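You operate a simulated robot arm through the tools that you are given. There is no shell and no other tool.

You run a simulated robot arm. Do the job below in one go: nothing can be reset, and whatever is moved stays where it is left.

JOB
Put two scoops of coffee in the white filter.
Fine: use the scoop and lay it back; close the tin and the basket; leave the brown filter alone.
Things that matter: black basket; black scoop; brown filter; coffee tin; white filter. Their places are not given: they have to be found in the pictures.

Only the result counts: the job must be done as asked and must still hold three seconds after the hand-in. Knocking over, shifting, dropping, spilling or breaking anything else fails it.

ROBOT AND FRAMES
A 7-joint arm with a two-finger parallel gripper, fixed in place. Base frame: the origin is at the foot of the arm, x ahead of it, y to its left, z up; the work surface is at about z = 0.74. Units: m, degrees, N and s.
With the tool pointing down near the work surface it reaches from about 0.3 to 0.68 m from the base axis. Its first joint turns from -66.0 to 66.0 degrees. Payload 1.57 kg.
The TCP is the grasp point between the finger pads, 0.03 m short of the fingertips. In the tool frame z runs along the fingers and y along their closing line. The gripper opens to 0.11 m. The fingers are 0.024 m wide and 0.012 m thick; the gripper's body (0.048 by 0.112 m) begins 0.078 m behind the TCP.
Orientation is that of the tool frame in the base frame, as a unit quaternion [w, x, y, z]. With the fingers straight down and closing along the base's y, the tool's x points along the base's -x, its y along +y and its z along -z.

CONTROLS
- The arm moves only by the tool drive_tool. Its argument "rows" is a list of rows, each an object (a shift or turn left out is 0, a gripper value left out holds the last) with "dp": the shift along the base's x, y, z in m, a list of three; "angular": the turn, a rotation vector about the base's x, y, z in degrees, a list of three; "fingers": the finger opening in m, from 0 to 0.11. In form: [{"dp": [x, y, z], "angular": [ax, ay, az], "fingers": fingers}, ...]. A call has 1 to 20 rows; each row is the pose to reach, as a shift and turn from the pose commanded when the call began. Rows are played at 5 a second. More than 0.05 m and 8.6 degrees between two rows, or a gripper value outside its range, and nothing of the call is played. A pose out of reach is approached as far as the arm can. The call stops where the force on the tool passes 40 N (or 10 N more than at its start, if that is more) or the arm is blocked; 0.2 s more then pass. The fingers move at their own pace (about 0.108 m/s each) and stop on an object; they squeeze with about 28 N. The grip force told is the motor's: it shows also when the fingers shut on nothing. Time passes only in rows, and 0.2 s behind the last, so rows that repeat a pose let the fingers close. The reply holds the time, the measured pose of the TCP, the force on the tool along the base axes, the opening and the grip force, in the units named above and with some noise, with the torque about the TCP (base axes, N m) and any sound that the robot's microphone picked up, and new pictures: "views" is both (left out), scene, wrist or none.
- Cameras (640 x 400 px; columns grow to the right, rows downward): "scene" is fixed at [0.1564, -0.3867, 1.402]; the picture's right is [0.85, -0.52, 0.00], its down [-0.32, -0.52, -0.79] and it looks along [0.42, 0.68, -0.61] (base axes); focal length 238 px, centre (320, 200). "wrist" rides on the gripper at [0.07, 0.016, -0.141] in the tool frame; the picture's right is [-0.23, 0.97, 0.00], its down [-0.86, -0.20, -0.48] and it looks along [-0.47, -0.11, 0.88] (tool axes); focal length 222 px, centre (320, 200).
- point_at(camera, pixels): there is no depth. For up to 12 entries [column, row, z] of the newest picture of that camera ("zoom" is the newest enlarged one), the place [x, y] in the base frame at which the ray of that pixel passes the height z, good to about 0.002 m. No time passes.
- zoom(camera, box): a new picture of the part [left, top, right, bottom] of that camera's present view, enlarged. No time passes.
- finish_job(): hands the job in; it is judged then, once.

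Open the gripper and draw the arm clear of the work before you hand the job in, unless the task says otherwise.

The tools are called as a command line: name --argument value ..., lists and objects as JSON in quotes. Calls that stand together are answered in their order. drive_tool: Moves the arm, as the interface text tells. Its arguments: {"type":"object","properties":{"rows":{"type":"array","items":{"type":"object","properties":{"dp":{"type":"array","items":{"type":"number"}},"angular":{"type":"array","items":{"type":"number"}},"fingers":{"type":"number"}}}},"views":{"type":"string","enum":["both","scene","wrist","none"]}},"required":["rows"]} The other tools are called the same way: point_at (camera, pixels) gives the place at which the rays of pixels pass given heights; zoom (camera, box) takes an enlarged picture of a part of a camera's view; finish_job () hands the job in.

At the start:

```text
time: 0.0
tool_pos: [0.4112, -0.1198, 1.269]
orientation: [0.001, 0.0, 1.0, 0.0]
force: [0.5, 0.1, 0.6]
moment: [0.02, -0.02, 0.04]
opening: 0.1103
grip_force: 0.0
```

scene: 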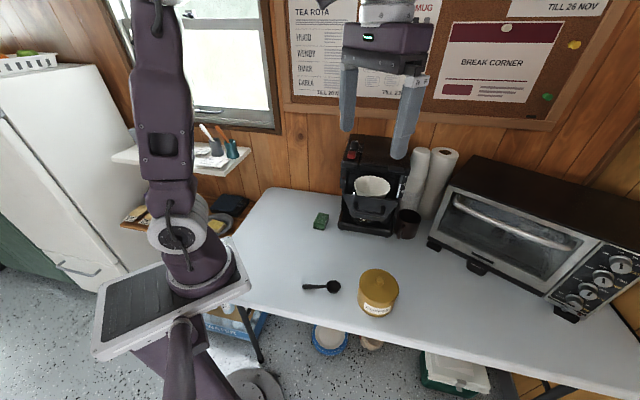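
wrist: 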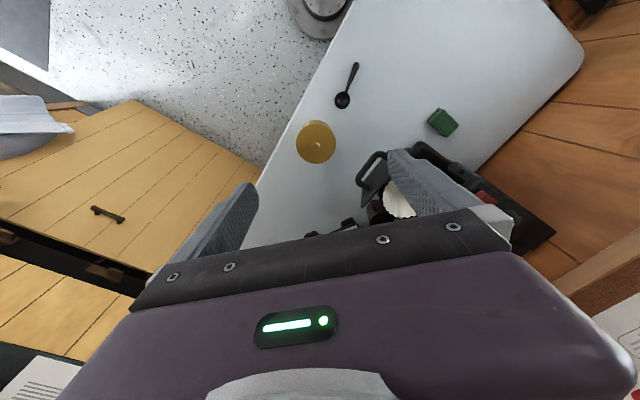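

The scene shows the coffee tin near (378,292), scoop near (322,287), and a coffee maker with its filter near (372,187). I zoom in for detail first.

zoom --camera "scene" --box '[290, 120, 450, 240]'

zoom --camera "scene" --box '[290, 250, 420, 330]'

zoom --camera "wrist" --box '[280, 50, 480, 250]'

```text
3.33 times, centred on (370, 180) of scene
```

zoom: 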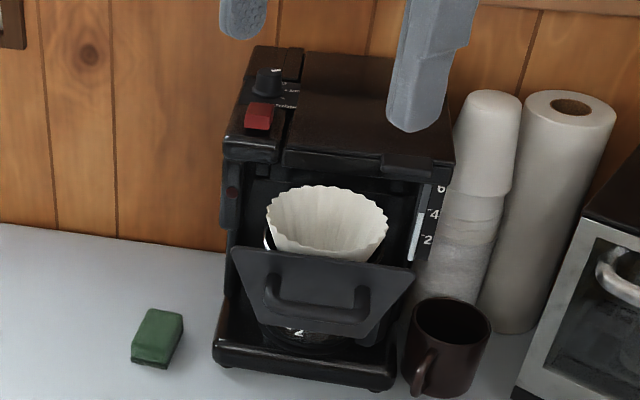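

```text
4.92 times, centred on (355, 290) of scene
```

zoom: 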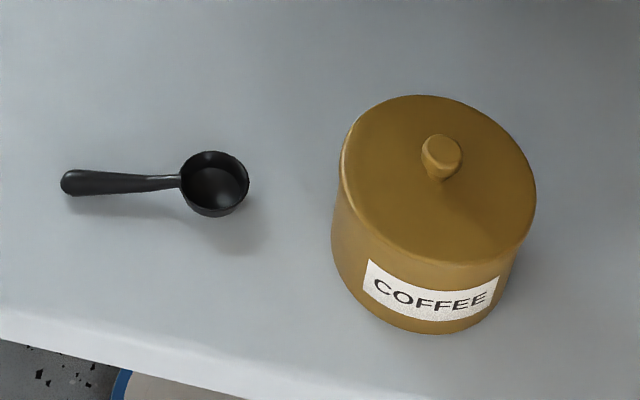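

```text
2.00 times, centred on (380, 150) of wrist
```

zoom: 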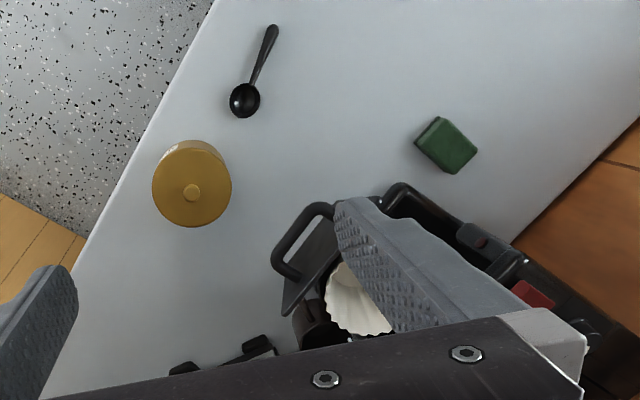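

The basket front with handle is at about (372,205) with a white filter above it. I locate key points at several heights.

point_at --camera "scene" --pixels '[[305, 286, 0.75], [328, 285, 0.76], [341, 287, 0.76], [379, 281, 0.88], [379, 281, 0.86], [378, 316, 0.74], [340, 228, 0.74], [390, 236, 0.74], [320, 221, 0.76], [405, 238, 0.74]]'

point_at --camera "wrist" --pixels '[[315, 145, 0.88], [315, 145, 0.86], [343, 100, 0.76], [355, 64, 0.75], [441, 122, 0.76], [370, 170, 0.9], [395, 200, 0.95]]'

zoom --camera "scene" --box '[330, 160, 430, 240]'

zoom --camera "scene" --box '[100, 110, 280, 250]'

zoom --camera "wrist" --box '[340, 130, 440, 240]'

```text
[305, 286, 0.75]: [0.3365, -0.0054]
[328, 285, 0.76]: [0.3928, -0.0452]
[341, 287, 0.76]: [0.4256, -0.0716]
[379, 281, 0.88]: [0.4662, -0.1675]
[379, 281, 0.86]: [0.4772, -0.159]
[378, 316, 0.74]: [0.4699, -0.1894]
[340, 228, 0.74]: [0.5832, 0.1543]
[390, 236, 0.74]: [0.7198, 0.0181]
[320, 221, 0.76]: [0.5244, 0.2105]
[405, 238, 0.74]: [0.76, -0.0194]
```

```text
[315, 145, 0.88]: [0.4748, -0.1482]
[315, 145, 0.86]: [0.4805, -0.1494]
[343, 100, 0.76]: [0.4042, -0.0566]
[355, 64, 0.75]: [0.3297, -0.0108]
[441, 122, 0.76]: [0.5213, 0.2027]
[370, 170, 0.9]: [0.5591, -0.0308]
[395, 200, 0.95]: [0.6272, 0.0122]
```

```text
5.00 times, centred on (380, 200) of scene
```

zoom: 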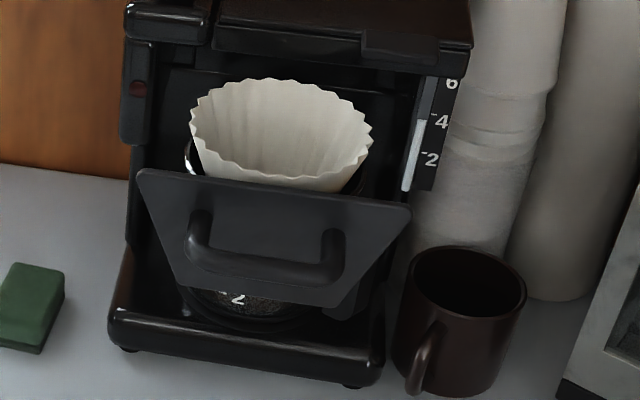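

```text
2.86 times, centred on (190, 180) of scene
```

zoom: 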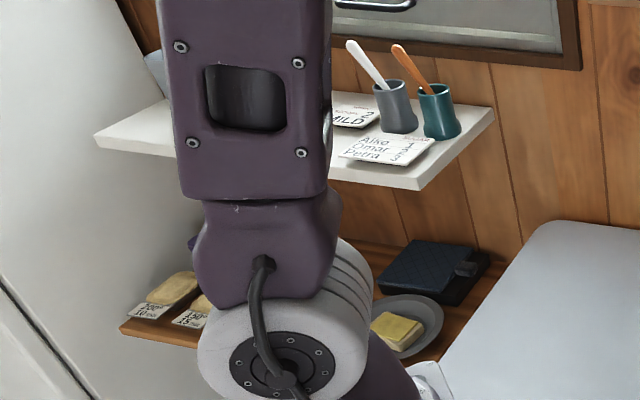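

```text
3.64 times, centred on (390, 185) of wrist
```

zoom: 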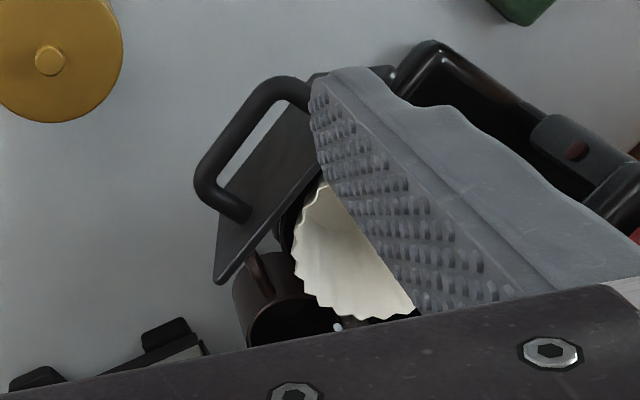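

I triangulate the handle and knob more precisely, then move the arm to see into the basket from between the fingers.

point_at --camera "wrist" --pixels '[[358.4, 178.1, 0.88], [358.4, 178.1, 0.92], [379, 153.4, 0.88], [379, 153.4, 0.92]]'

point_at --camera "scene" --pixels '[[383, 215, 0.84], [383, 215, 0.88], [383, 215, 0.92], [354, 209, 0.84], [354, 209, 0.88], [354, 209, 0.92]]'

drive_tool --rows '[{"dp": [0, 0.04, 0]}, {"dp": [-0.03, 0.08, 0]}, {"dp": [-0.06, 0.12, 0]}, {"dp": [-0.06, 0.12, 0]}]'

```text
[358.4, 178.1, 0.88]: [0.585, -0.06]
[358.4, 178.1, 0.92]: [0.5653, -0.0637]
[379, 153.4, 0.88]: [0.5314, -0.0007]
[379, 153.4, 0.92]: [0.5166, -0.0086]
```

```text
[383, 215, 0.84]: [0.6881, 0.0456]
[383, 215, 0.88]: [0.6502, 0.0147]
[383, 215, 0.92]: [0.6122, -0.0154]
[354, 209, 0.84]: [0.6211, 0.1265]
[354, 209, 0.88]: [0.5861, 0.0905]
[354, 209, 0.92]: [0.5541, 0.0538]
```

```text
time: 1.0
tool_pos: [0.3527, 0.0008, 1.2711]
orientation: [0.0, 0.0, 1.0, 0.0]
force: [-0.1, 0.0, -0.5]
moment: [-0.02, 0.01, 0.0]
opening: 0.11
grip_force: 0.1
```

scene: 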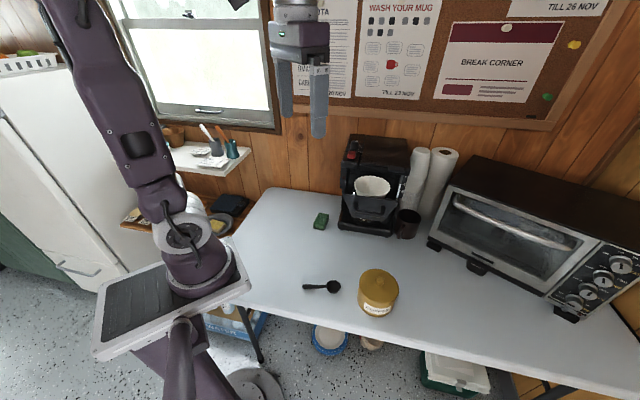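
wrist: 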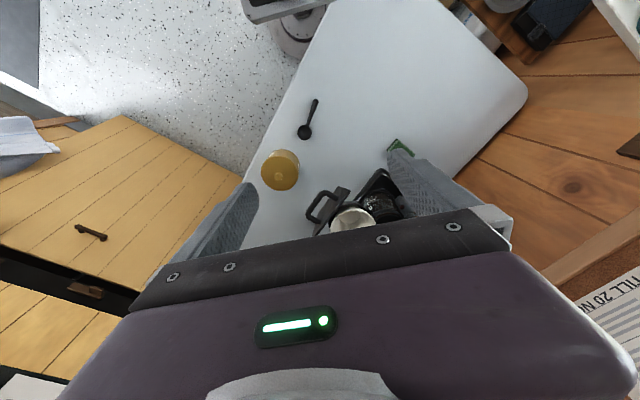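

Handle triangulates at roughly z≈1.0, (0.49..0.53, -0.02..-0.07). I zoom the wrist view around (350,210) to see the basket and machine interior.

zoom --camera "wrist" --box '[250, 140, 430, 250]'

zoom --camera "scene" --box '[320, 120, 440, 240]'

```text
3.56 times, centred on (340, 195) of wrist
```

zoom: 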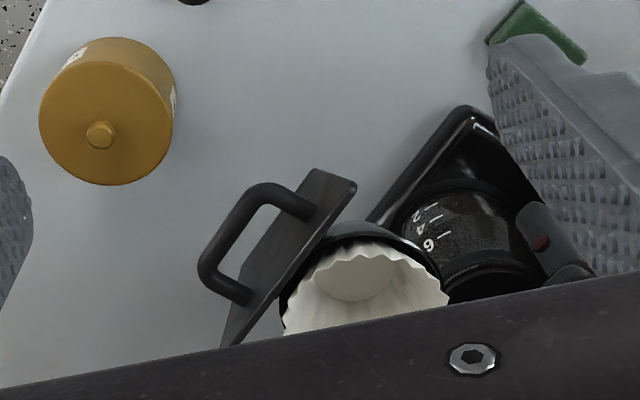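

```text
3.33 times, centred on (380, 180) of scene
```

zoom: 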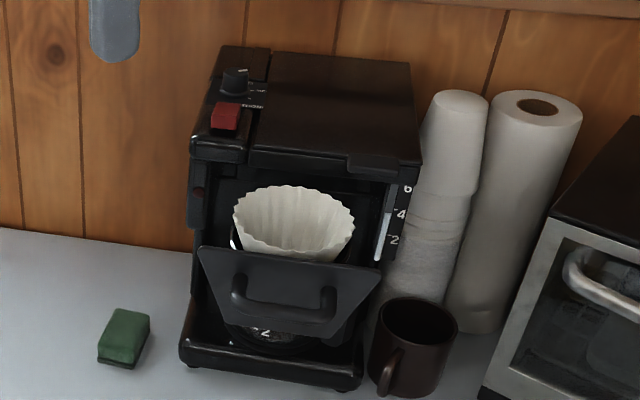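

The basket is clearly pulled out with the white filter in it; the tin is closed. I triangulate the knob, filter and handle from this second wrist viewpoint.

point_at --camera "wrist" --pixels '[[278.2, 176.7, 0.84], [278.2, 176.7, 0.86], [278.2, 176.7, 0.82], [307.5, 215, 1.0], [326, 192, 1.0], [329, 185.3, 1.02], [349, 190.3, 1.02], [365.7, 279.5, 1.02]]'

point_at --scene "scene" --camera "scene" --pixels '[[379.8, 280.9, 0.84], [344, 195, 1.02], [392, 201, 1.02], [354, 188, 1.06], [390, 192, 1.06], [372, 180, 1.06], [370, 197, 1.06]]'

```text
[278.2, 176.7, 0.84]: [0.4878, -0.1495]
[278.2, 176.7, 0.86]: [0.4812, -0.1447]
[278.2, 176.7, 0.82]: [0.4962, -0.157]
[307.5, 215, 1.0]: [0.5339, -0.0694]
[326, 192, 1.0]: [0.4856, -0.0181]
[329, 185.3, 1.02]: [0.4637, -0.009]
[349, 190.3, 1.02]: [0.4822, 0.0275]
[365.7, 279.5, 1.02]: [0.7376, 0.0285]
```

```text
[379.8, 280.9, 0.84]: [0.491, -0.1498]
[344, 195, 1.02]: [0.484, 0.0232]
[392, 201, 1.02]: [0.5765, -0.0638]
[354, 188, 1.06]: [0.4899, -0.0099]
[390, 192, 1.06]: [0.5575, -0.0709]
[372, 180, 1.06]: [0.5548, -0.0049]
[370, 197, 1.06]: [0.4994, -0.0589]
```

Knob is at about (0.488,-0.150,0.84). I move above the tin with a 45° yaw so the gripper body stays parallel to the basket front.

drive_tool --rows '[{"dp": [0.02, -0.025, -0.02], "angular": [0, 0, 7.5], "fingers": 0.05}, {"dp": [0.045, -0.05, -0.04], "angular": [0, 0, 15]}, {"dp": [0.07, -0.075, -0.07], "angular": [0, 0, 22.5]}, {"dp": [0.09, -0.1, -0.1], "angular": [0, 0, 30]}, {"dp": [0.115, -0.125, -0.14], "angular": [0, 0, 37.5]}, {"dp": [0.135, -0.151, -0.18], "angular": [0, 0, 45]}, {"dp": [0.135, -0.151, -0.22], "angular": [0, 0, 45]}, {"dp": [0.135, -0.151, -0.26], "angular": [0, 0, 45]}, {"dp": [0.135, -0.151, -0.26], "angular": [0, 0, 45]}]'

```text
refused: row 5 steps farther than a row can; nothing moved
```

Row 5 was just over the step limit; I shorten the steps.

drive_tool --rows '[{"dp": [0.02, -0.025, -0.02], "angular": [0, 0, 7.5], "fingers": 0.05}, {"dp": [0.045, -0.05, -0.04], "angular": [0, 0, 15]}, {"dp": [0.07, -0.075, -0.06], "angular": [0, 0, 22.5]}, {"dp": [0.09, -0.1, -0.09], "angular": [0, 0, 30]}, {"dp": [0.115, -0.125, -0.12], "angular": [0, 0, 37.5]}, {"dp": [0.135, -0.151, -0.15], "angular": [0, 0, 45]}, {"dp": [0.135, -0.151, -0.19], "angular": [0, 0, 45]}, {"dp": [0.135, -0.151, -0.23], "angular": [0, 0, 45]}, {"dp": [0.135, -0.151, -0.26], "angular": [0, 0, 45]}, {"dp": [0.135, -0.151, -0.26], "angular": [0, 0, 45]}]'

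```text
time: 3.2
tool_pos: [0.4882, -0.1524, 1.0098]
orientation: [-0.001, -0.383, 0.924, 0.0]
force: [-0.1, 0.9, -0.4]
moment: [0.0, -0.04, 0.01]
opening: 0.0503
grip_force: 0.1
```

scene: 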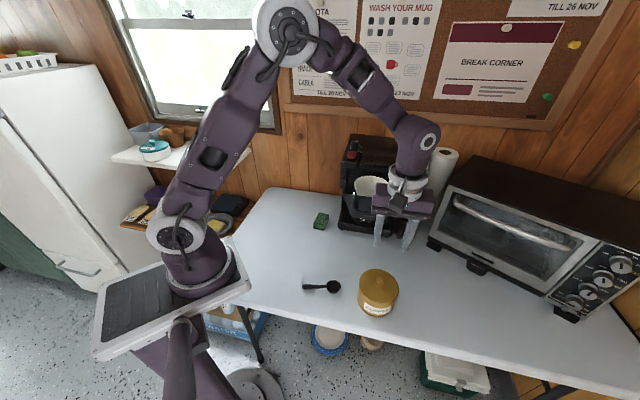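
wrist: 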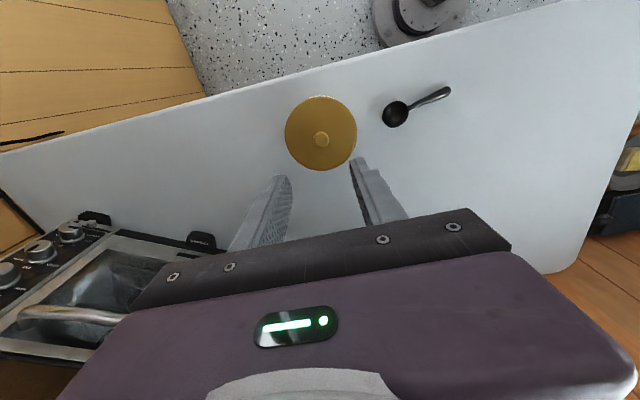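

The tin lid is at (320,133) with the knob at (321,139). I refine the knob, lid and scoop positions.

zoom --camera "wrist" --box '[260, 70, 460, 190]'

point_at --camera "wrist" --pixels '[[321, 139, 0.84], [321, 139, 0.83], [285, 130, 0.82], [356, 130, 0.82], [320, 171, 0.82], [320, 96, 0.82], [396, 115, 0.76], [450, 90, 0.76]]'

```text
3.20 times, centred on (360, 130) of wrist
```

zoom: 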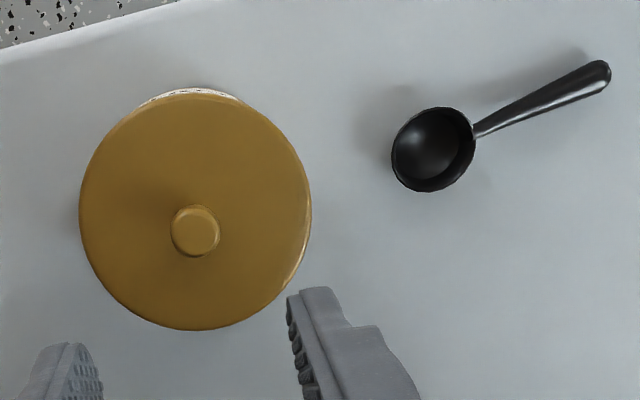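

```text
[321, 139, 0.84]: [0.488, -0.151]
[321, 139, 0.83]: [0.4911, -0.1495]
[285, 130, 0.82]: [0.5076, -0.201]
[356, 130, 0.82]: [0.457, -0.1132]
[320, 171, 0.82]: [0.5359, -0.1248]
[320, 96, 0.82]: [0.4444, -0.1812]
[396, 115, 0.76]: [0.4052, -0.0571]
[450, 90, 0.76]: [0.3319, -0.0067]
```

The knob is ~2 cm wide at (0.488,-0.151). I descend over it and close.

drive_tool --rows '[{"dp": [0, 0.001, -0.04], "fingers": 0.06}, {"dp": [0, 0.001, -0.08]}, {"dp": [0, 0.001, -0.11]}, {"dp": [0, 0.001, -0.135]}, {"dp": [0, 0.001, -0.15]}, {"dp": [0, 0.001, -0.15]}]'

zoom --camera "scene" --box '[320, 220, 440, 320]'

```text
time: 4.6
tool_pos: [0.4886, -0.1495, 0.8606]
orientation: [0.0, -0.383, 0.924, -0.001]
force: [0.1, -0.8, -0.2]
moment: [-0.02, -0.02, 0.03]
opening: 0.0599
grip_force: 0.1
```

scene: 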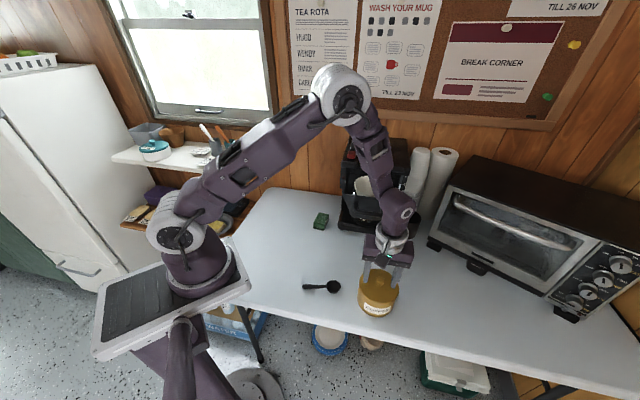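
wrist: 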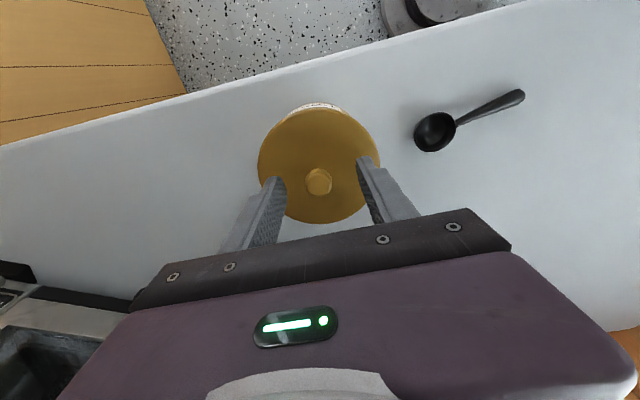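

```text
4.00 times, centred on (380, 270) of scene
```

zoom: 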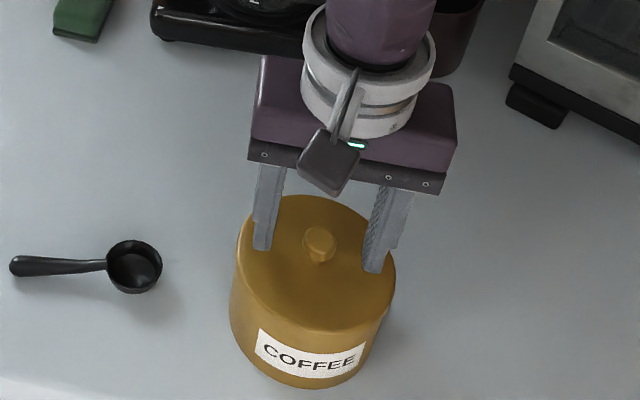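

Fingers straddle the knob at (318,181) in the wrist view. I verify alignment, then close gently.

point_at --camera "wrist" --pixels '[[318, 181, 0.84], [258, 165, 0.82], [378, 158, 0.82], [315, 223, 0.82], [318, 105, 0.82], [435, 131, 0.76], [523, 95, 0.765], [457, 123, 0.765]]'

drive_tool --rows '[{"fingers": 0.03}, {"fingers": 0.01}, {"fingers": 0.01}, {"fingers": 0.01}]'

```text
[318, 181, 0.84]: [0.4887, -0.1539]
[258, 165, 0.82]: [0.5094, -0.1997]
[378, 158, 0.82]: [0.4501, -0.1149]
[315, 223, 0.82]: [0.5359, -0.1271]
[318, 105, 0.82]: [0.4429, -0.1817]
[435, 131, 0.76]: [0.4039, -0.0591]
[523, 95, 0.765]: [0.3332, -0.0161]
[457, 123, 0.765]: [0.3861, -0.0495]
```

```text
time: 5.6
tool_pos: [0.4879, -0.1497, 0.8619]
orientation: [0.0, -0.383, 0.924, 0.0]
force: [-0.4, -0.2, 0.7]
moment: [-0.03, 0.03, -0.02]
opening: 0.0205
grip_force: 27.8
heard: snap
```

scene: 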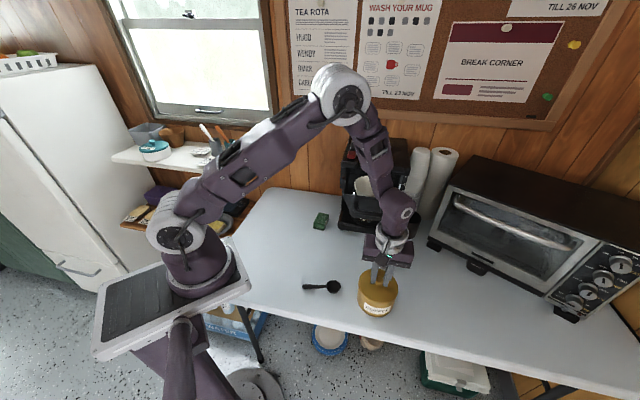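
wrist: 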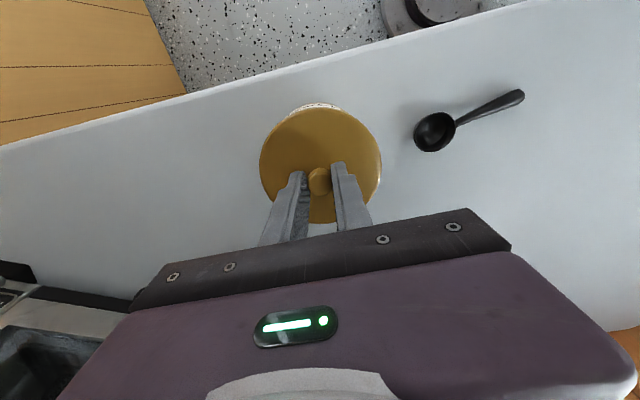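

The knob is gripped at 2.05 cm opening (a snap was heard). I lift slowly by 3 cm and check whether only the lid rises.

drive_tool --rows '[{"dp": [0, 0, 0.008]}, {"dp": [0, 0, 0.016]}, {"dp": [0, 0, 0.03]}, {"dp": [0, 0, 0.03]}]'

zoom --camera "scene" --box '[320, 220, 440, 320]'

```text
time: 6.6
tool_pos: [0.4881, -0.1505, 0.8905]
orientation: [0.001, -0.383, 0.924, 0.0]
force: [1.0, 0.4, -1.5]
moment: [0.0, -0.02, 0.02]
opening: 0.0205
grip_force: 27.3
```

scene: 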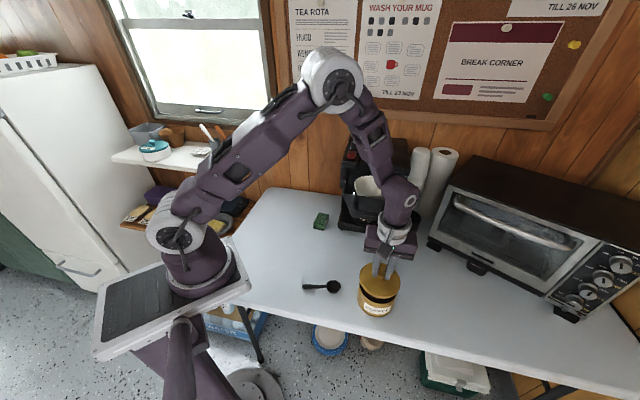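
wrist: 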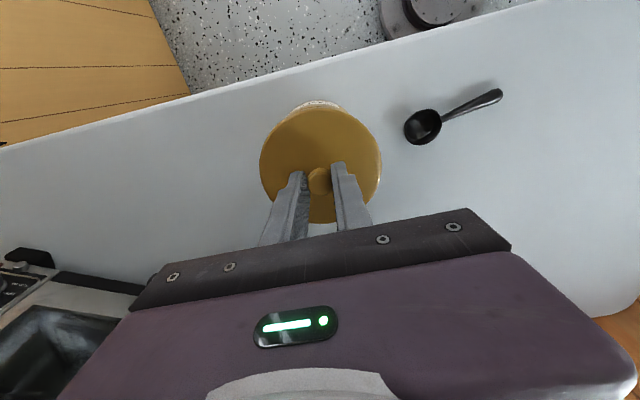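

```text
4.00 times, centred on (380, 270) of scene
```

zoom: 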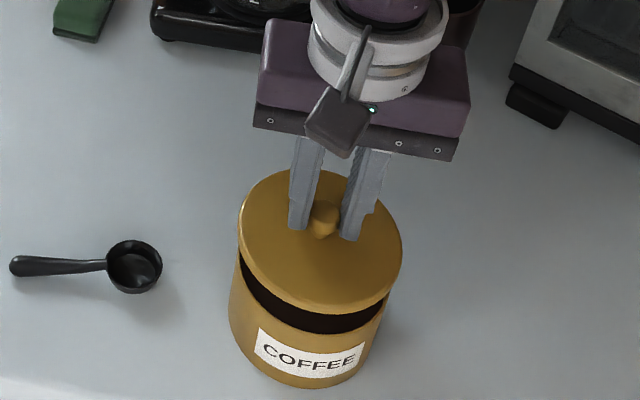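

The lid comes off cleanly. I carry it back and over to the clear table patch near (0.39,0.125), keeping away from the basket and scoop.

drive_tool --rows '[{"dp": [0, 0, 0.04]}, {"dp": [-0.04, 0, 0.06]}, {"dp": [-0.08, 0.01, 0.06]}, {"dp": [-0.11, 0.045, 0.06]}, {"dp": [-0.12, 0.09, 0.06]}, {"dp": [-0.12, 0.135, 0.06]}, {"dp": [-0.12, 0.18, 0.06]}, {"dp": [-0.11, 0.225, 0.06]}, {"dp": [-0.1, 0.265, 0.055]}, {"dp": [-0.098, 0.275, 0.015]}, {"dp": [-0.098, 0.275, -0.025]}, {"dp": [-0.098, 0.275, -0.06]}, {"dp": [-0.098, 0.275, -0.08]}, {"dp": [-0.098, 0.275, -0.08]}]'

zoom --camera "scene" --box '[250, 200, 420, 320]'

```text
time: 9.6
tool_pos: [0.3882, 0.1262, 0.8087]
orientation: [0.0, -0.383, 0.924, 0.001]
force: [0.0, -0.5, 0.2]
moment: [0.01, -0.01, 0.01]
opening: 0.0204
grip_force: 28.1
```

scene: 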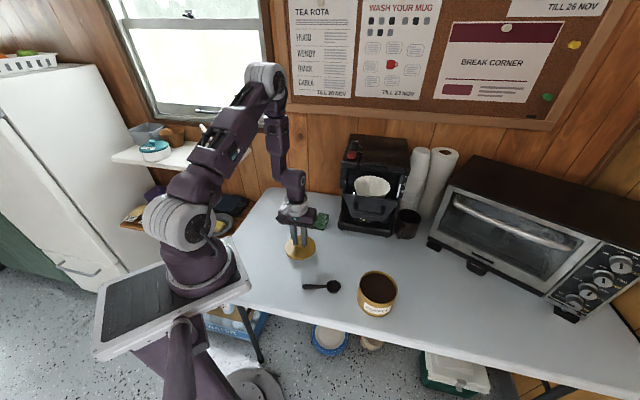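
wrist: 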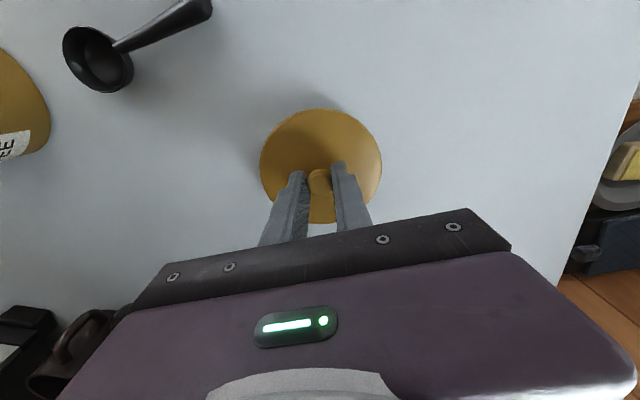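

```text
3.33 times, centred on (335, 260) of scene
```

zoom: 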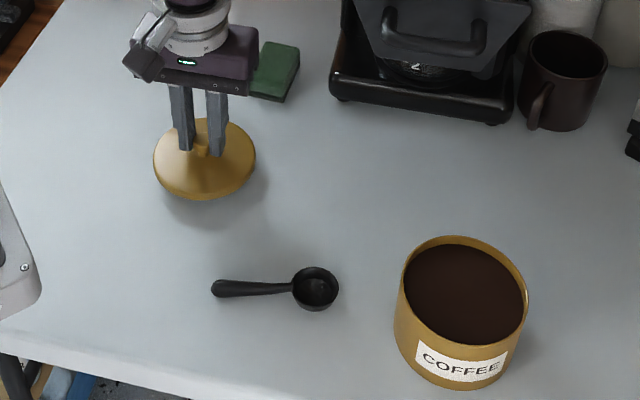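

Coffee is near the rim in the open tin (378,286). The lid hovers above the clear table; I lower in small steps until contact.

drive_tool --rows '[{"dp": [0, 0, -0.004]}, {"dp": [0, 0, -0.008]}, {"dp": [0, 0, -0.012]}, {"dp": [0, 0, -0.016]}, {"dp": [0, 0, -0.018]}]' --views "none"

zoom --camera "scene" --box '[260, 200, 340, 280]'

```text
time: 10.8
tool_pos: [0.3897, 0.1249, 0.7926]
orientation: [0.001, -0.383, 0.924, 0.0]
force: [-4.2, 0.3, 36.2]
moment: [-0.06, 0.25, -0.05]
opening: 0.0204
grip_force: 28.1
```

```text
5.00 times, centred on (300, 240) of scene
```

zoom: 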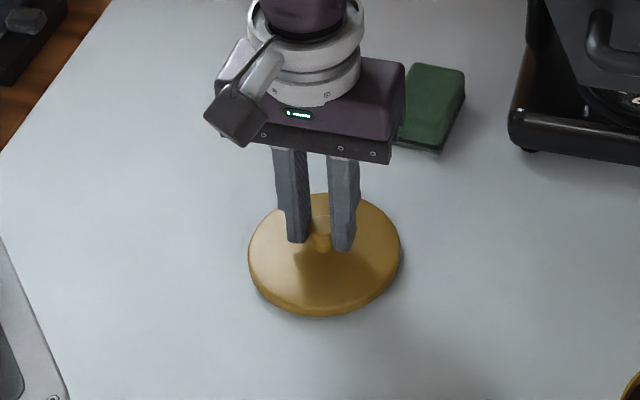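

The lid touches at TCP z≈0.793 (36 N). I relieve the pressure, open the fingers and rise.

drive_tool --rows '[{"dp": [0, 0, 0.0015]}, {"dp": [0, 0, 0.0015], "fingers": 0.03}, {"dp": [0, 0, 0.0015], "fingers": 0.06}, {"dp": [0, 0, 0.0015], "fingers": 0.06}, {"dp": [0, 0, 0.04], "fingers": 0.06}, {"dp": [0, 0, 0.09], "fingers": 0.06}, {"dp": [0, -0.02, 0.13], "fingers": 0.06}, {"dp": [-0.01, -0.06, 0.16], "fingers": 0.06}, {"dp": [-0.02, -0.1, 0.16], "fingers": 0.06}, {"dp": [-0.02, -0.1, 0.16], "fingers": 0.06}]'

zoom --camera "scene" --box '[290, 250, 420, 330]'

zoom --camera "wrist" --box '[100, 0, 420, 200]'

```text
refused: row 8 steps farther than a row can; nothing moved
```

```text
4.92 times, centred on (355, 290) of scene
```

zoom: 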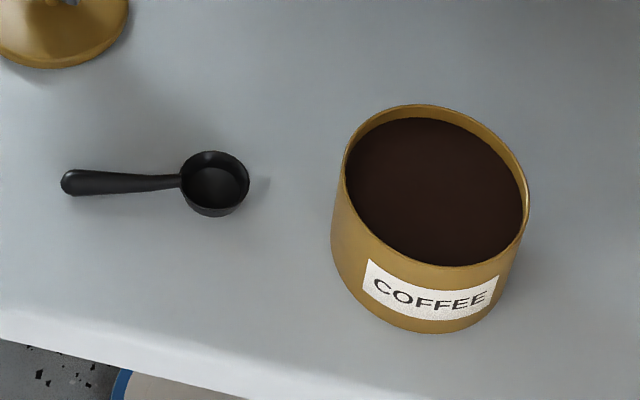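

```text
2.00 times, centred on (260, 100) of wrist
```

zoom: 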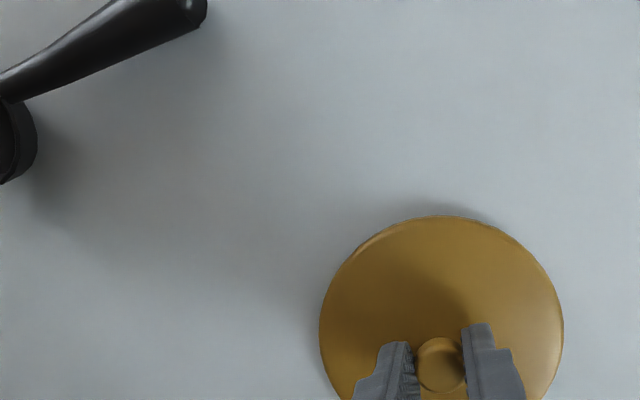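

One step was too long; I resend the release and retreat with shorter steps.

drive_tool --rows '[{"dp": [0, 0, 0.0015]}, {"dp": [0, 0, 0.0015], "fingers": 0.03}, {"dp": [0, 0, 0.0015], "fingers": 0.06}, {"dp": [0, 0, 0.0015], "fingers": 0.06}, {"dp": [0, 0, 0.03], "fingers": 0.06}, {"dp": [0, 0, 0.07], "fingers": 0.06}, {"dp": [0, -0.02, 0.11], "fingers": 0.06}, {"dp": [-0.01, -0.05, 0.14], "fingers": 0.06}, {"dp": [-0.02, -0.08, 0.16], "fingers": 0.06}, {"dp": [-0.02, -0.1, 0.16], "fingers": 0.06}, {"dp": [-0.02, -0.1, 0.16], "fingers": 0.06}]'

zoom --camera "scene" --box '[320, 240, 420, 320]'

zoom --camera "wrist" --box '[100, 0, 420, 200]'

```text
time: 13.2
tool_pos: [0.3679, 0.0254, 0.952]
orientation: [-0.001, -0.383, 0.924, 0.0]
force: [0.7, 0.1, 0.5]
moment: [0.01, -0.06, 0.01]
opening: 0.0599
grip_force: 0.1
```

scene: 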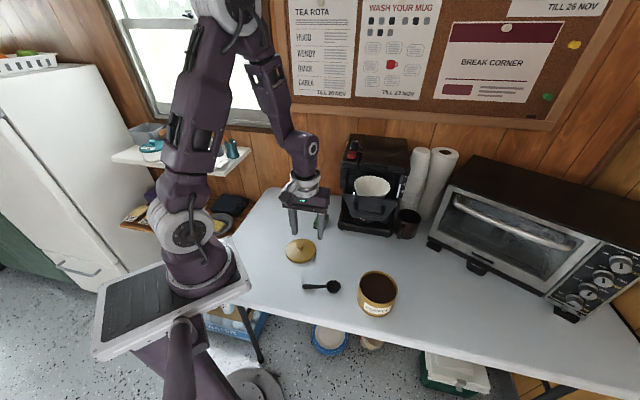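
wrist: 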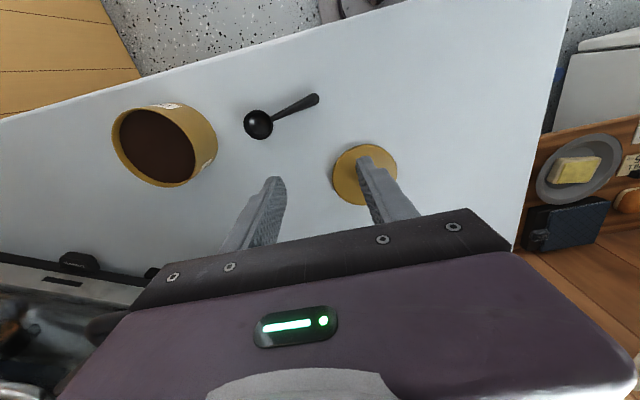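

```text
5.00 times, centred on (370, 280) of scene
```

zoom: 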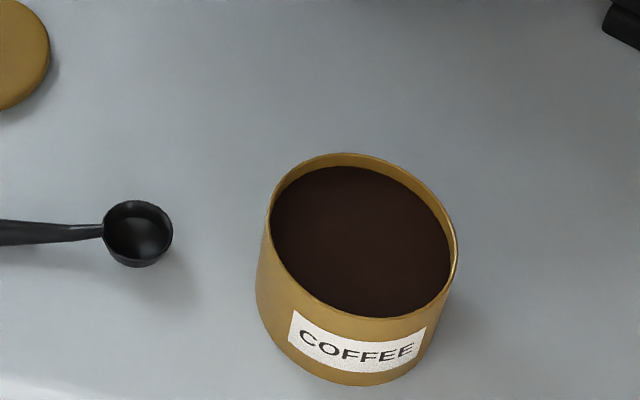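

```text
2.00 times, centred on (260, 100) of wrist
```

zoom: 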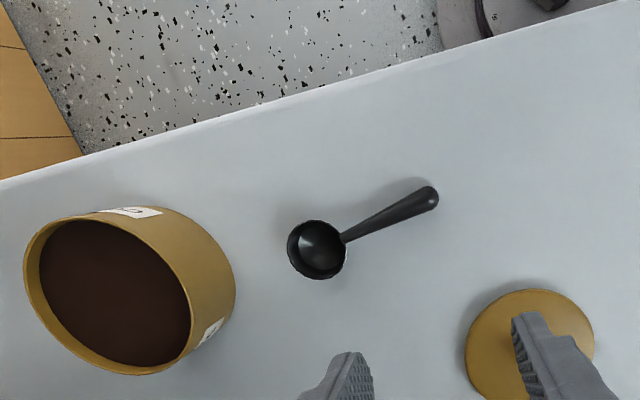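

I triangulate the scoop's handle tip, neck and bowl, and the tin rim/coffee level using both views.

point_at --camera "scene" --pixels '[[302.6, 286.5, 0.75], [302.6, 286.5, 0.77], [302.6, 286.5, 0.79], [326.5, 286, 0.75], [326.5, 286, 0.77], [335, 284.3, 0.77], [375, 270.6, 0.81], [375, 273.4, 0.8], [375, 273.4, 0.79], [378, 301, 0.81], [396, 287, 0.81], [360, 285, 0.81]]'

point_at --camera "wrist" --pixels '[[319, 96.5, 0.75], [319, 96.5, 0.77], [319, 96.5, 0.79], [271, 120, 0.75], [271, 120, 0.77], [258.5, 123.5, 0.77], [112, 135, 0.81], [196, 168, 0.81], [150, 108, 0.81], [170, 187, 0.81], [350, 173, 0.77]]'

```text
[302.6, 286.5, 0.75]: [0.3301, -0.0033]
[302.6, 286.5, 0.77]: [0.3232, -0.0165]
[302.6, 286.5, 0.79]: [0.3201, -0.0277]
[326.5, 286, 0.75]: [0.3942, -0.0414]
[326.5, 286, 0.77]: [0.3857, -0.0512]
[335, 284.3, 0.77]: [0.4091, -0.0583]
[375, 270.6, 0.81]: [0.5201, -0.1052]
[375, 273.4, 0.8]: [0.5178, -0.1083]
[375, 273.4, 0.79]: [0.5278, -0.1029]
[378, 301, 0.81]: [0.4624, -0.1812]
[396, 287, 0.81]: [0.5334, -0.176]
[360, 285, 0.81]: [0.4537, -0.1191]
```

```text
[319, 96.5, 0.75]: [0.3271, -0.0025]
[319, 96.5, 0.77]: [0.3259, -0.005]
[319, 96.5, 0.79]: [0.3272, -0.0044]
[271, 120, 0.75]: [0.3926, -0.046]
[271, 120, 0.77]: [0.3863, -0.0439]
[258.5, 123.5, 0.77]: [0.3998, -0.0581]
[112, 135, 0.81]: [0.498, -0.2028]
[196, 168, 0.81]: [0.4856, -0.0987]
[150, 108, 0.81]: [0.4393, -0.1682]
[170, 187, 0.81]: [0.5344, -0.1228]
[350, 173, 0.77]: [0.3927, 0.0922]
```

Handle tip is at ≈(0.328,-0.004,0.752), bowl centre ≈(0.404,-0.058), so the handle points along (0.815,-0.58). I test whether a yaw of 145° is reachable for a grasp across the handle.

drive_tool --rows '[{"dp": [-0.003, -0.005, 0], "angular": [0, 0, 8]}, {"dp": [-0.006, -0.01, 0], "angular": [0, 0, 16]}, {"dp": [-0.009, -0.015, 0], "angular": [0, 0, 24]}, {"dp": [-0.012, -0.02, 0], "angular": [0, 0, 32]}, {"dp": [-0.015, -0.03, 0], "angular": [0, 0, 40]}, {"dp": [-0.015, -0.035, 0], "angular": [0, 0, 48]}, {"dp": [-0.015, -0.04, 0], "angular": [0, 0, 56]}, {"dp": [-0.015, -0.045, 0], "angular": [0, 0, 64]}, {"dp": [-0.015, -0.047, 0], "angular": [0, 0, 72]}, {"dp": [-0.015, -0.047, 0], "angular": [0, 0, 80]}, {"dp": [-0.015, -0.047, 0], "angular": [0, 0, 88]}, {"dp": [-0.015, -0.047, 0], "angular": [0, 0, 96]}, {"dp": [-0.015, -0.047, 0], "angular": [0, 0, 99.6]}, {"dp": [-0.015, -0.047, 0], "angular": [0, 0, 99.6]}]'

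```text
time: 16.2
tool_pos: [0.3532, -0.0226, 0.9528]
orientation: [0.0, 0.953, -0.303, 0.0]
force: [0.2, 0.3, 1.1]
moment: [0.01, 0.01, 0.02]
opening: 0.0599
grip_force: 0.1
```

scene: 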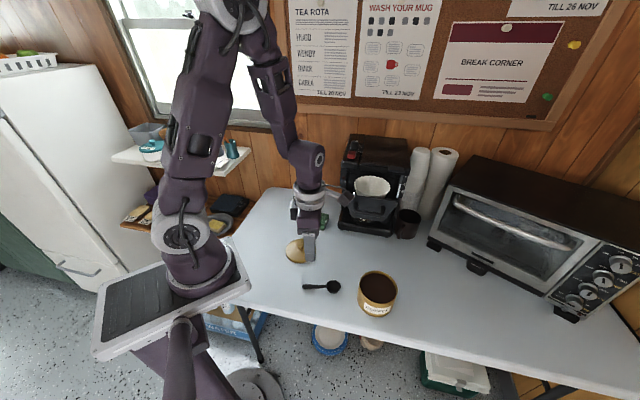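
wrist: 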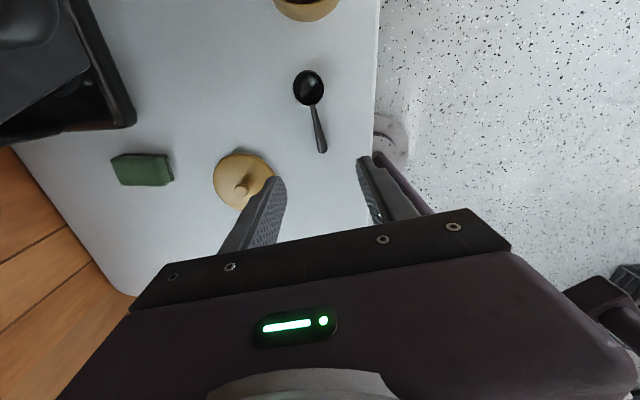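

Yaw 145° is reachable. The scoop is at (308,85)–(322,150) in the wrist view; I zoom to align the grasp with its handle.

zoom --camera "wrist" --box '[240, 50, 400, 170]'

point_at --camera "wrist" --pixels '[[322, 151, 0.755], [312, 105, 0.755], [308, 87, 0.765], [293, 88, 0.765], [324, 87, 0.765], [317, 128, 0.755]]'

```text
3.33 times, centred on (320, 110) of wrist
```

zoom: 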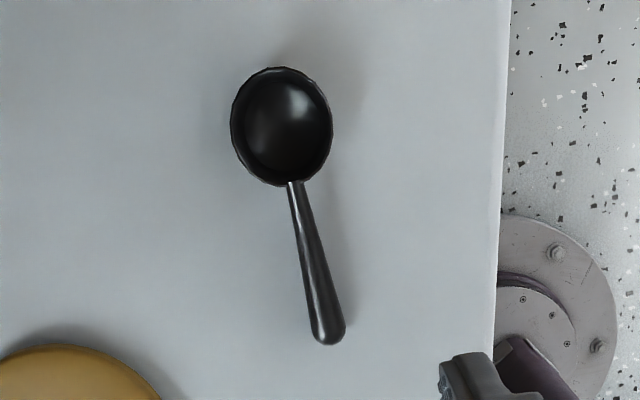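

```text
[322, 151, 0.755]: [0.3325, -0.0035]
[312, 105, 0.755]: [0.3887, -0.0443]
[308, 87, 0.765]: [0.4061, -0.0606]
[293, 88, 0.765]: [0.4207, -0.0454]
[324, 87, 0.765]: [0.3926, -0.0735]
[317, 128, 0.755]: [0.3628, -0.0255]
```

The handle lines up with the tool's x axis within ~1.5°. I shift 5 mm, descend with fingertips just above the table, then close on the handle.

drive_tool --rows '[{"dp": [0.005, 0, -0.04], "angular": [0, 0, -1.3], "fingers": 0.05}, {"dp": [0.005, 0, -0.08], "angular": [0, 0, -1.3]}, {"dp": [0.005, 0, -0.12], "angular": [0, 0, -1.3]}, {"dp": [0.005, 0, -0.15], "angular": [0, 0, -1.3]}, {"dp": [0.005, 0, -0.165], "angular": [0, 0, -1.3]}, {"dp": [0.005, 0, -0.172], "angular": [0, 0, -1.3]}, {"dp": [0.005, 0, -0.178], "angular": [0, 0, -1.3]}, {"dp": [0.005, 0, -0.178], "angular": [0, 0, -1.3]}]'

zoom --camera "scene" --box '[280, 240, 380, 310]'

zoom --camera "wrist" --box '[220, 40, 420, 240]'

```text
time: 18.0
tool_pos: [0.359, -0.0217, 0.7733]
orientation: [-0.001, 0.949, -0.315, 0.0]
force: [-0.5, 0.4, -0.5]
moment: [-0.01, 0.02, -0.01]
opening: 0.0501
grip_force: 0.0
```

scene: 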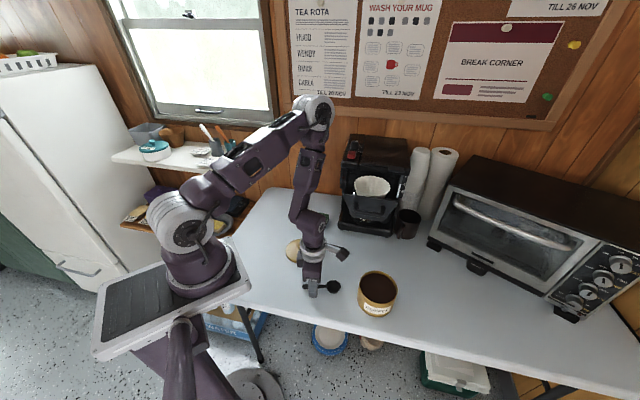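
wrist: 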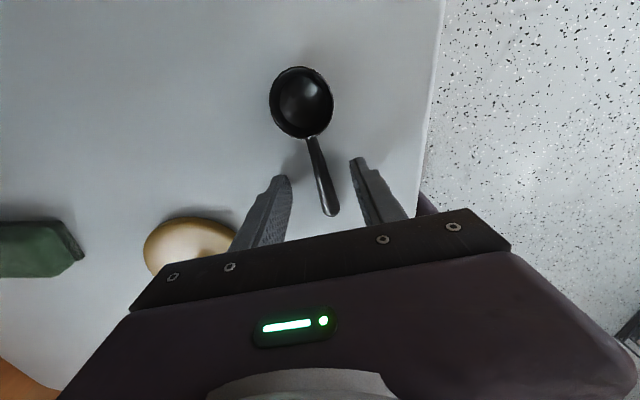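

```text
5.71 times, centred on (330, 275) of scene
```

zoom: 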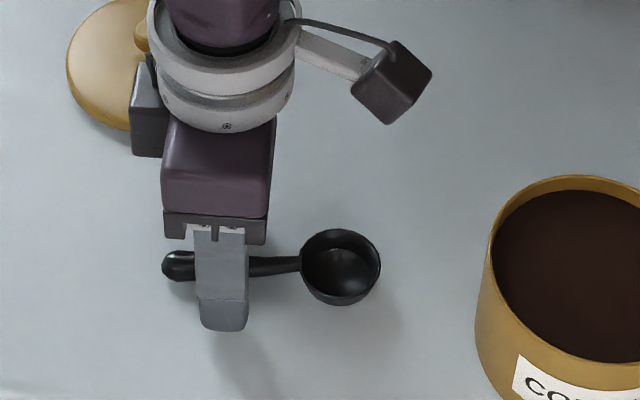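

```text
2.00 times, centred on (320, 140) of wrist
```

zoom: 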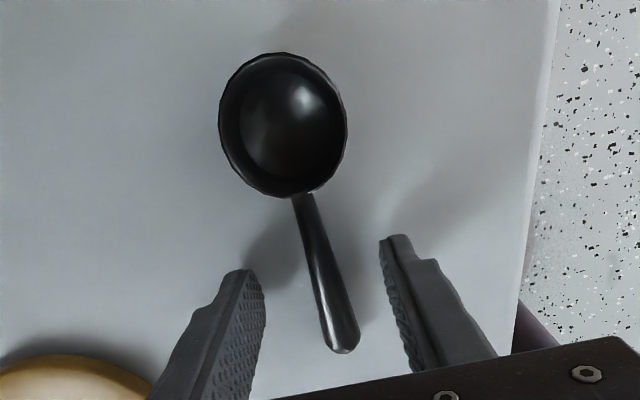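

The handle sits centred between the fingers. I close the gripper on it.

drive_tool --rows '[{"fingers": 0.03}, {"fingers": 0.015}, {"fingers": 0.004}, {"fingers": 0.0}, {"fingers": 0.0}]'

zoom --camera "wrist" --box '[220, 40, 420, 240]'

zoom --camera "scene" --box '[280, 240, 380, 310]'

```text
time: 19.2
tool_pos: [0.3589, -0.0218, 0.7745]
orientation: [0.001, 0.949, -0.315, -0.001]
force: [0.1, -0.4, 0.4]
moment: [0.01, -0.02, -0.02]
opening: 0.0126
grip_force: 28.1
```

scene: 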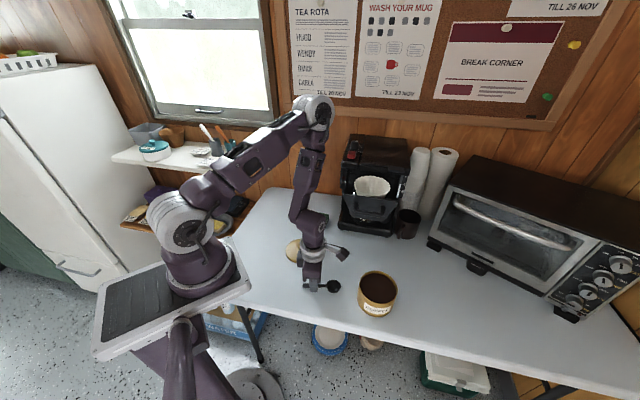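
wrist: 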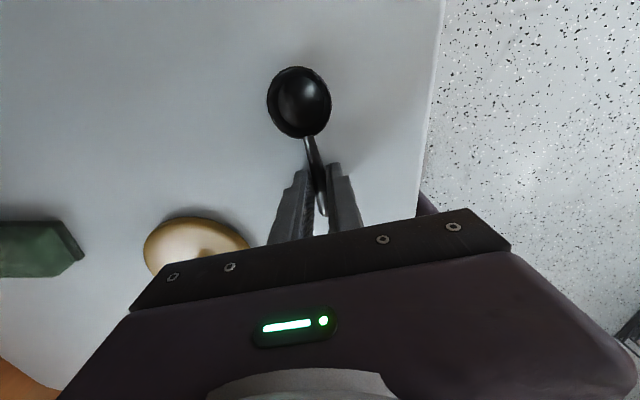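

```text
2.00 times, centred on (320, 140) of wrist
```

zoom: 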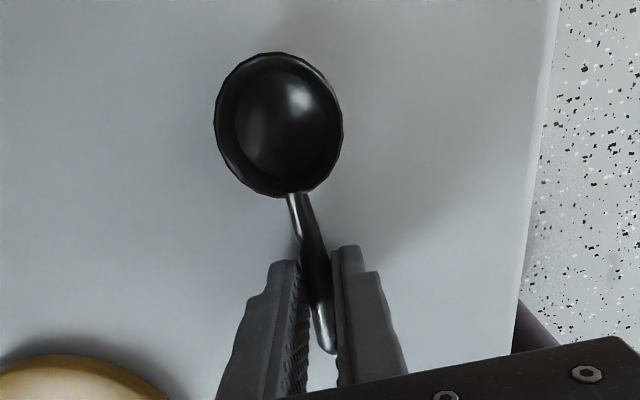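

```text
5.71 times, centred on (330, 275) of scene
```

zoom: 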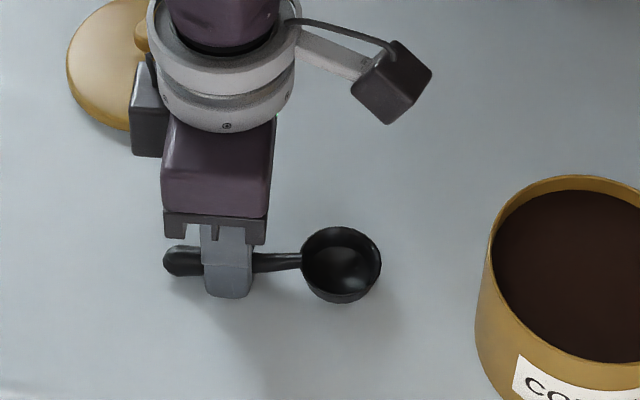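

The scoop is gripped (opening 1.26 cm). I lift it straight up and check it hangs level.

drive_tool --rows '[{"dp": [0, 0, 0.01], "fingers": 0}, {"dp": [0, 0, 0.05]}, {"dp": [0, 0, 0.1]}, {"dp": [0, 0, 0.15]}, {"dp": [0, 0, 0.19]}, {"dp": [0, 0, 0.19]}]'

zoom --camera "scene" --box '[280, 200, 400, 300]'

```text
time: 20.6
tool_pos: [0.3561, -0.0245, 0.9651]
orientation: [0.0, 0.95, -0.314, 0.0]
force: [0.5, -0.2, -0.7]
moment: [-0.01, -0.03, -0.01]
opening: 0.0125
grip_force: 28.0
```

scene: 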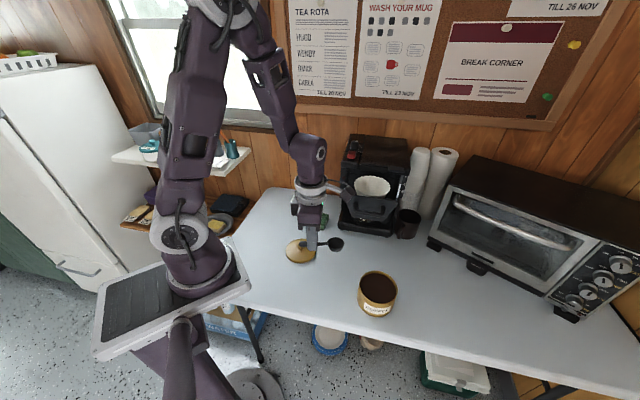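
wrist: 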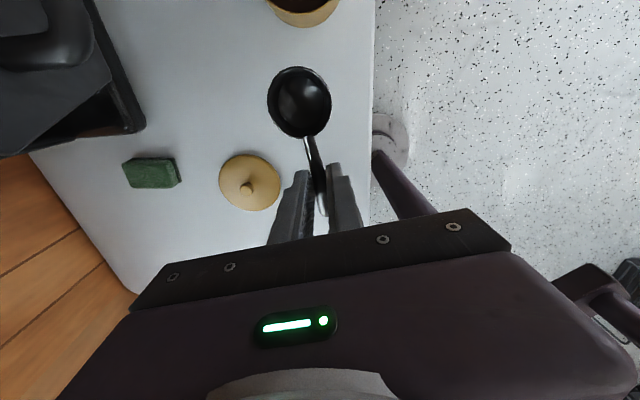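

```text
4.00 times, centred on (340, 250) of scene
```

zoom: 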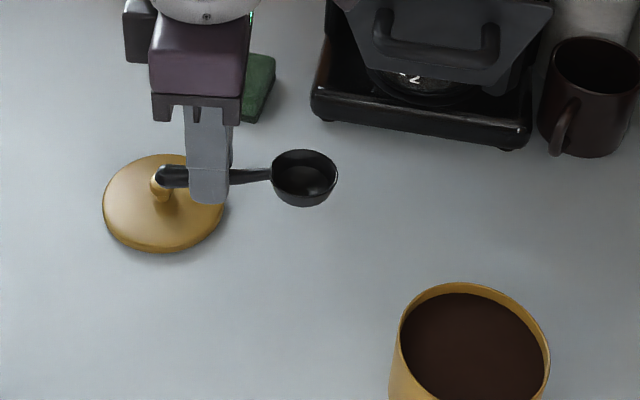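

The scoop is held level. I now rotate yaw back by 160° (bowl swinging away from the basket) so the bowl faces the robot, while moving toward the tin.

drive_tool --rows '[{"dp": [0, -0.005, 0.005], "angular": [0, 0, -8]}, {"dp": [0, -0.012, 0.01], "angular": [0, 0, -16]}, {"dp": [0, -0.02, 0.015], "angular": [0, 0, -24]}, {"dp": [0, -0.028, 0.02], "angular": [0, 0, -32]}, {"dp": [0, -0.036, 0.025], "angular": [0, 0, -40]}, {"dp": [0, -0.044, 0.03], "angular": [0, 0, -48]}, {"dp": [0.005, -0.052, 0.035], "angular": [0, 0, -56]}, {"dp": [0.01, -0.06, 0.035], "angular": [0, 0, -64]}, {"dp": [0.015, -0.068, 0.035], "angular": [0, 0, -72]}, {"dp": [0.02, -0.076, 0.035], "angular": [0, 0, -80]}, {"dp": [0.025, -0.084, 0.035], "angular": [0, 0, -88]}, {"dp": [0.03, -0.092, 0.035], "angular": [0, 0, -96]}, {"dp": [0.035, -0.1, 0.035], "angular": [0, 0, -104]}, {"dp": [0.04, -0.108, 0.035], "angular": [0, 0, -112]}, {"dp": [0.045, -0.116, 0.035], "angular": [0, 0, -120]}, {"dp": [0.05, -0.124, 0.035], "angular": [0, 0, -128]}, {"dp": [0.055, -0.132, 0.035], "angular": [0, 0, -136]}, {"dp": [0.06, -0.14, 0.035], "angular": [0, 0, -144]}, {"dp": [0.065, -0.145, 0.035], "angular": [0, 0, -152]}, {"dp": [0.065, -0.145, 0.035], "angular": [0, 0, -160]}]'

```text
time: 24.8
tool_pos: [0.4233, -0.1677, 0.9986]
orientation: [-0.001, 0.147, 0.989, 0.0]
force: [0.1, 1.1, -0.2]
moment: [0.02, 0.0, -0.02]
opening: 0.0124
grip_force: 28.0
```

scene: 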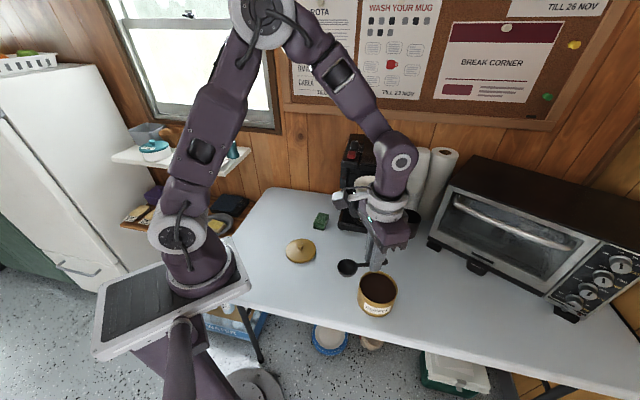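
wrist: 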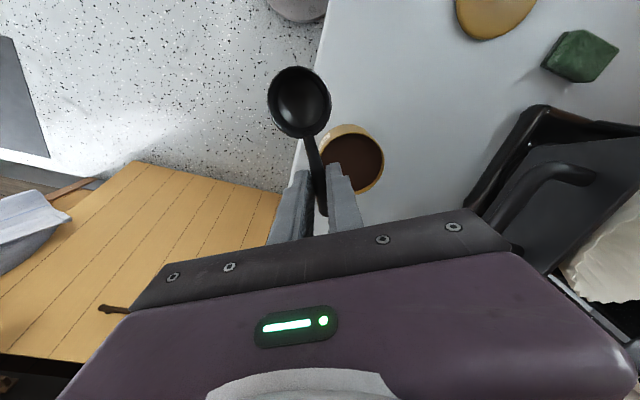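

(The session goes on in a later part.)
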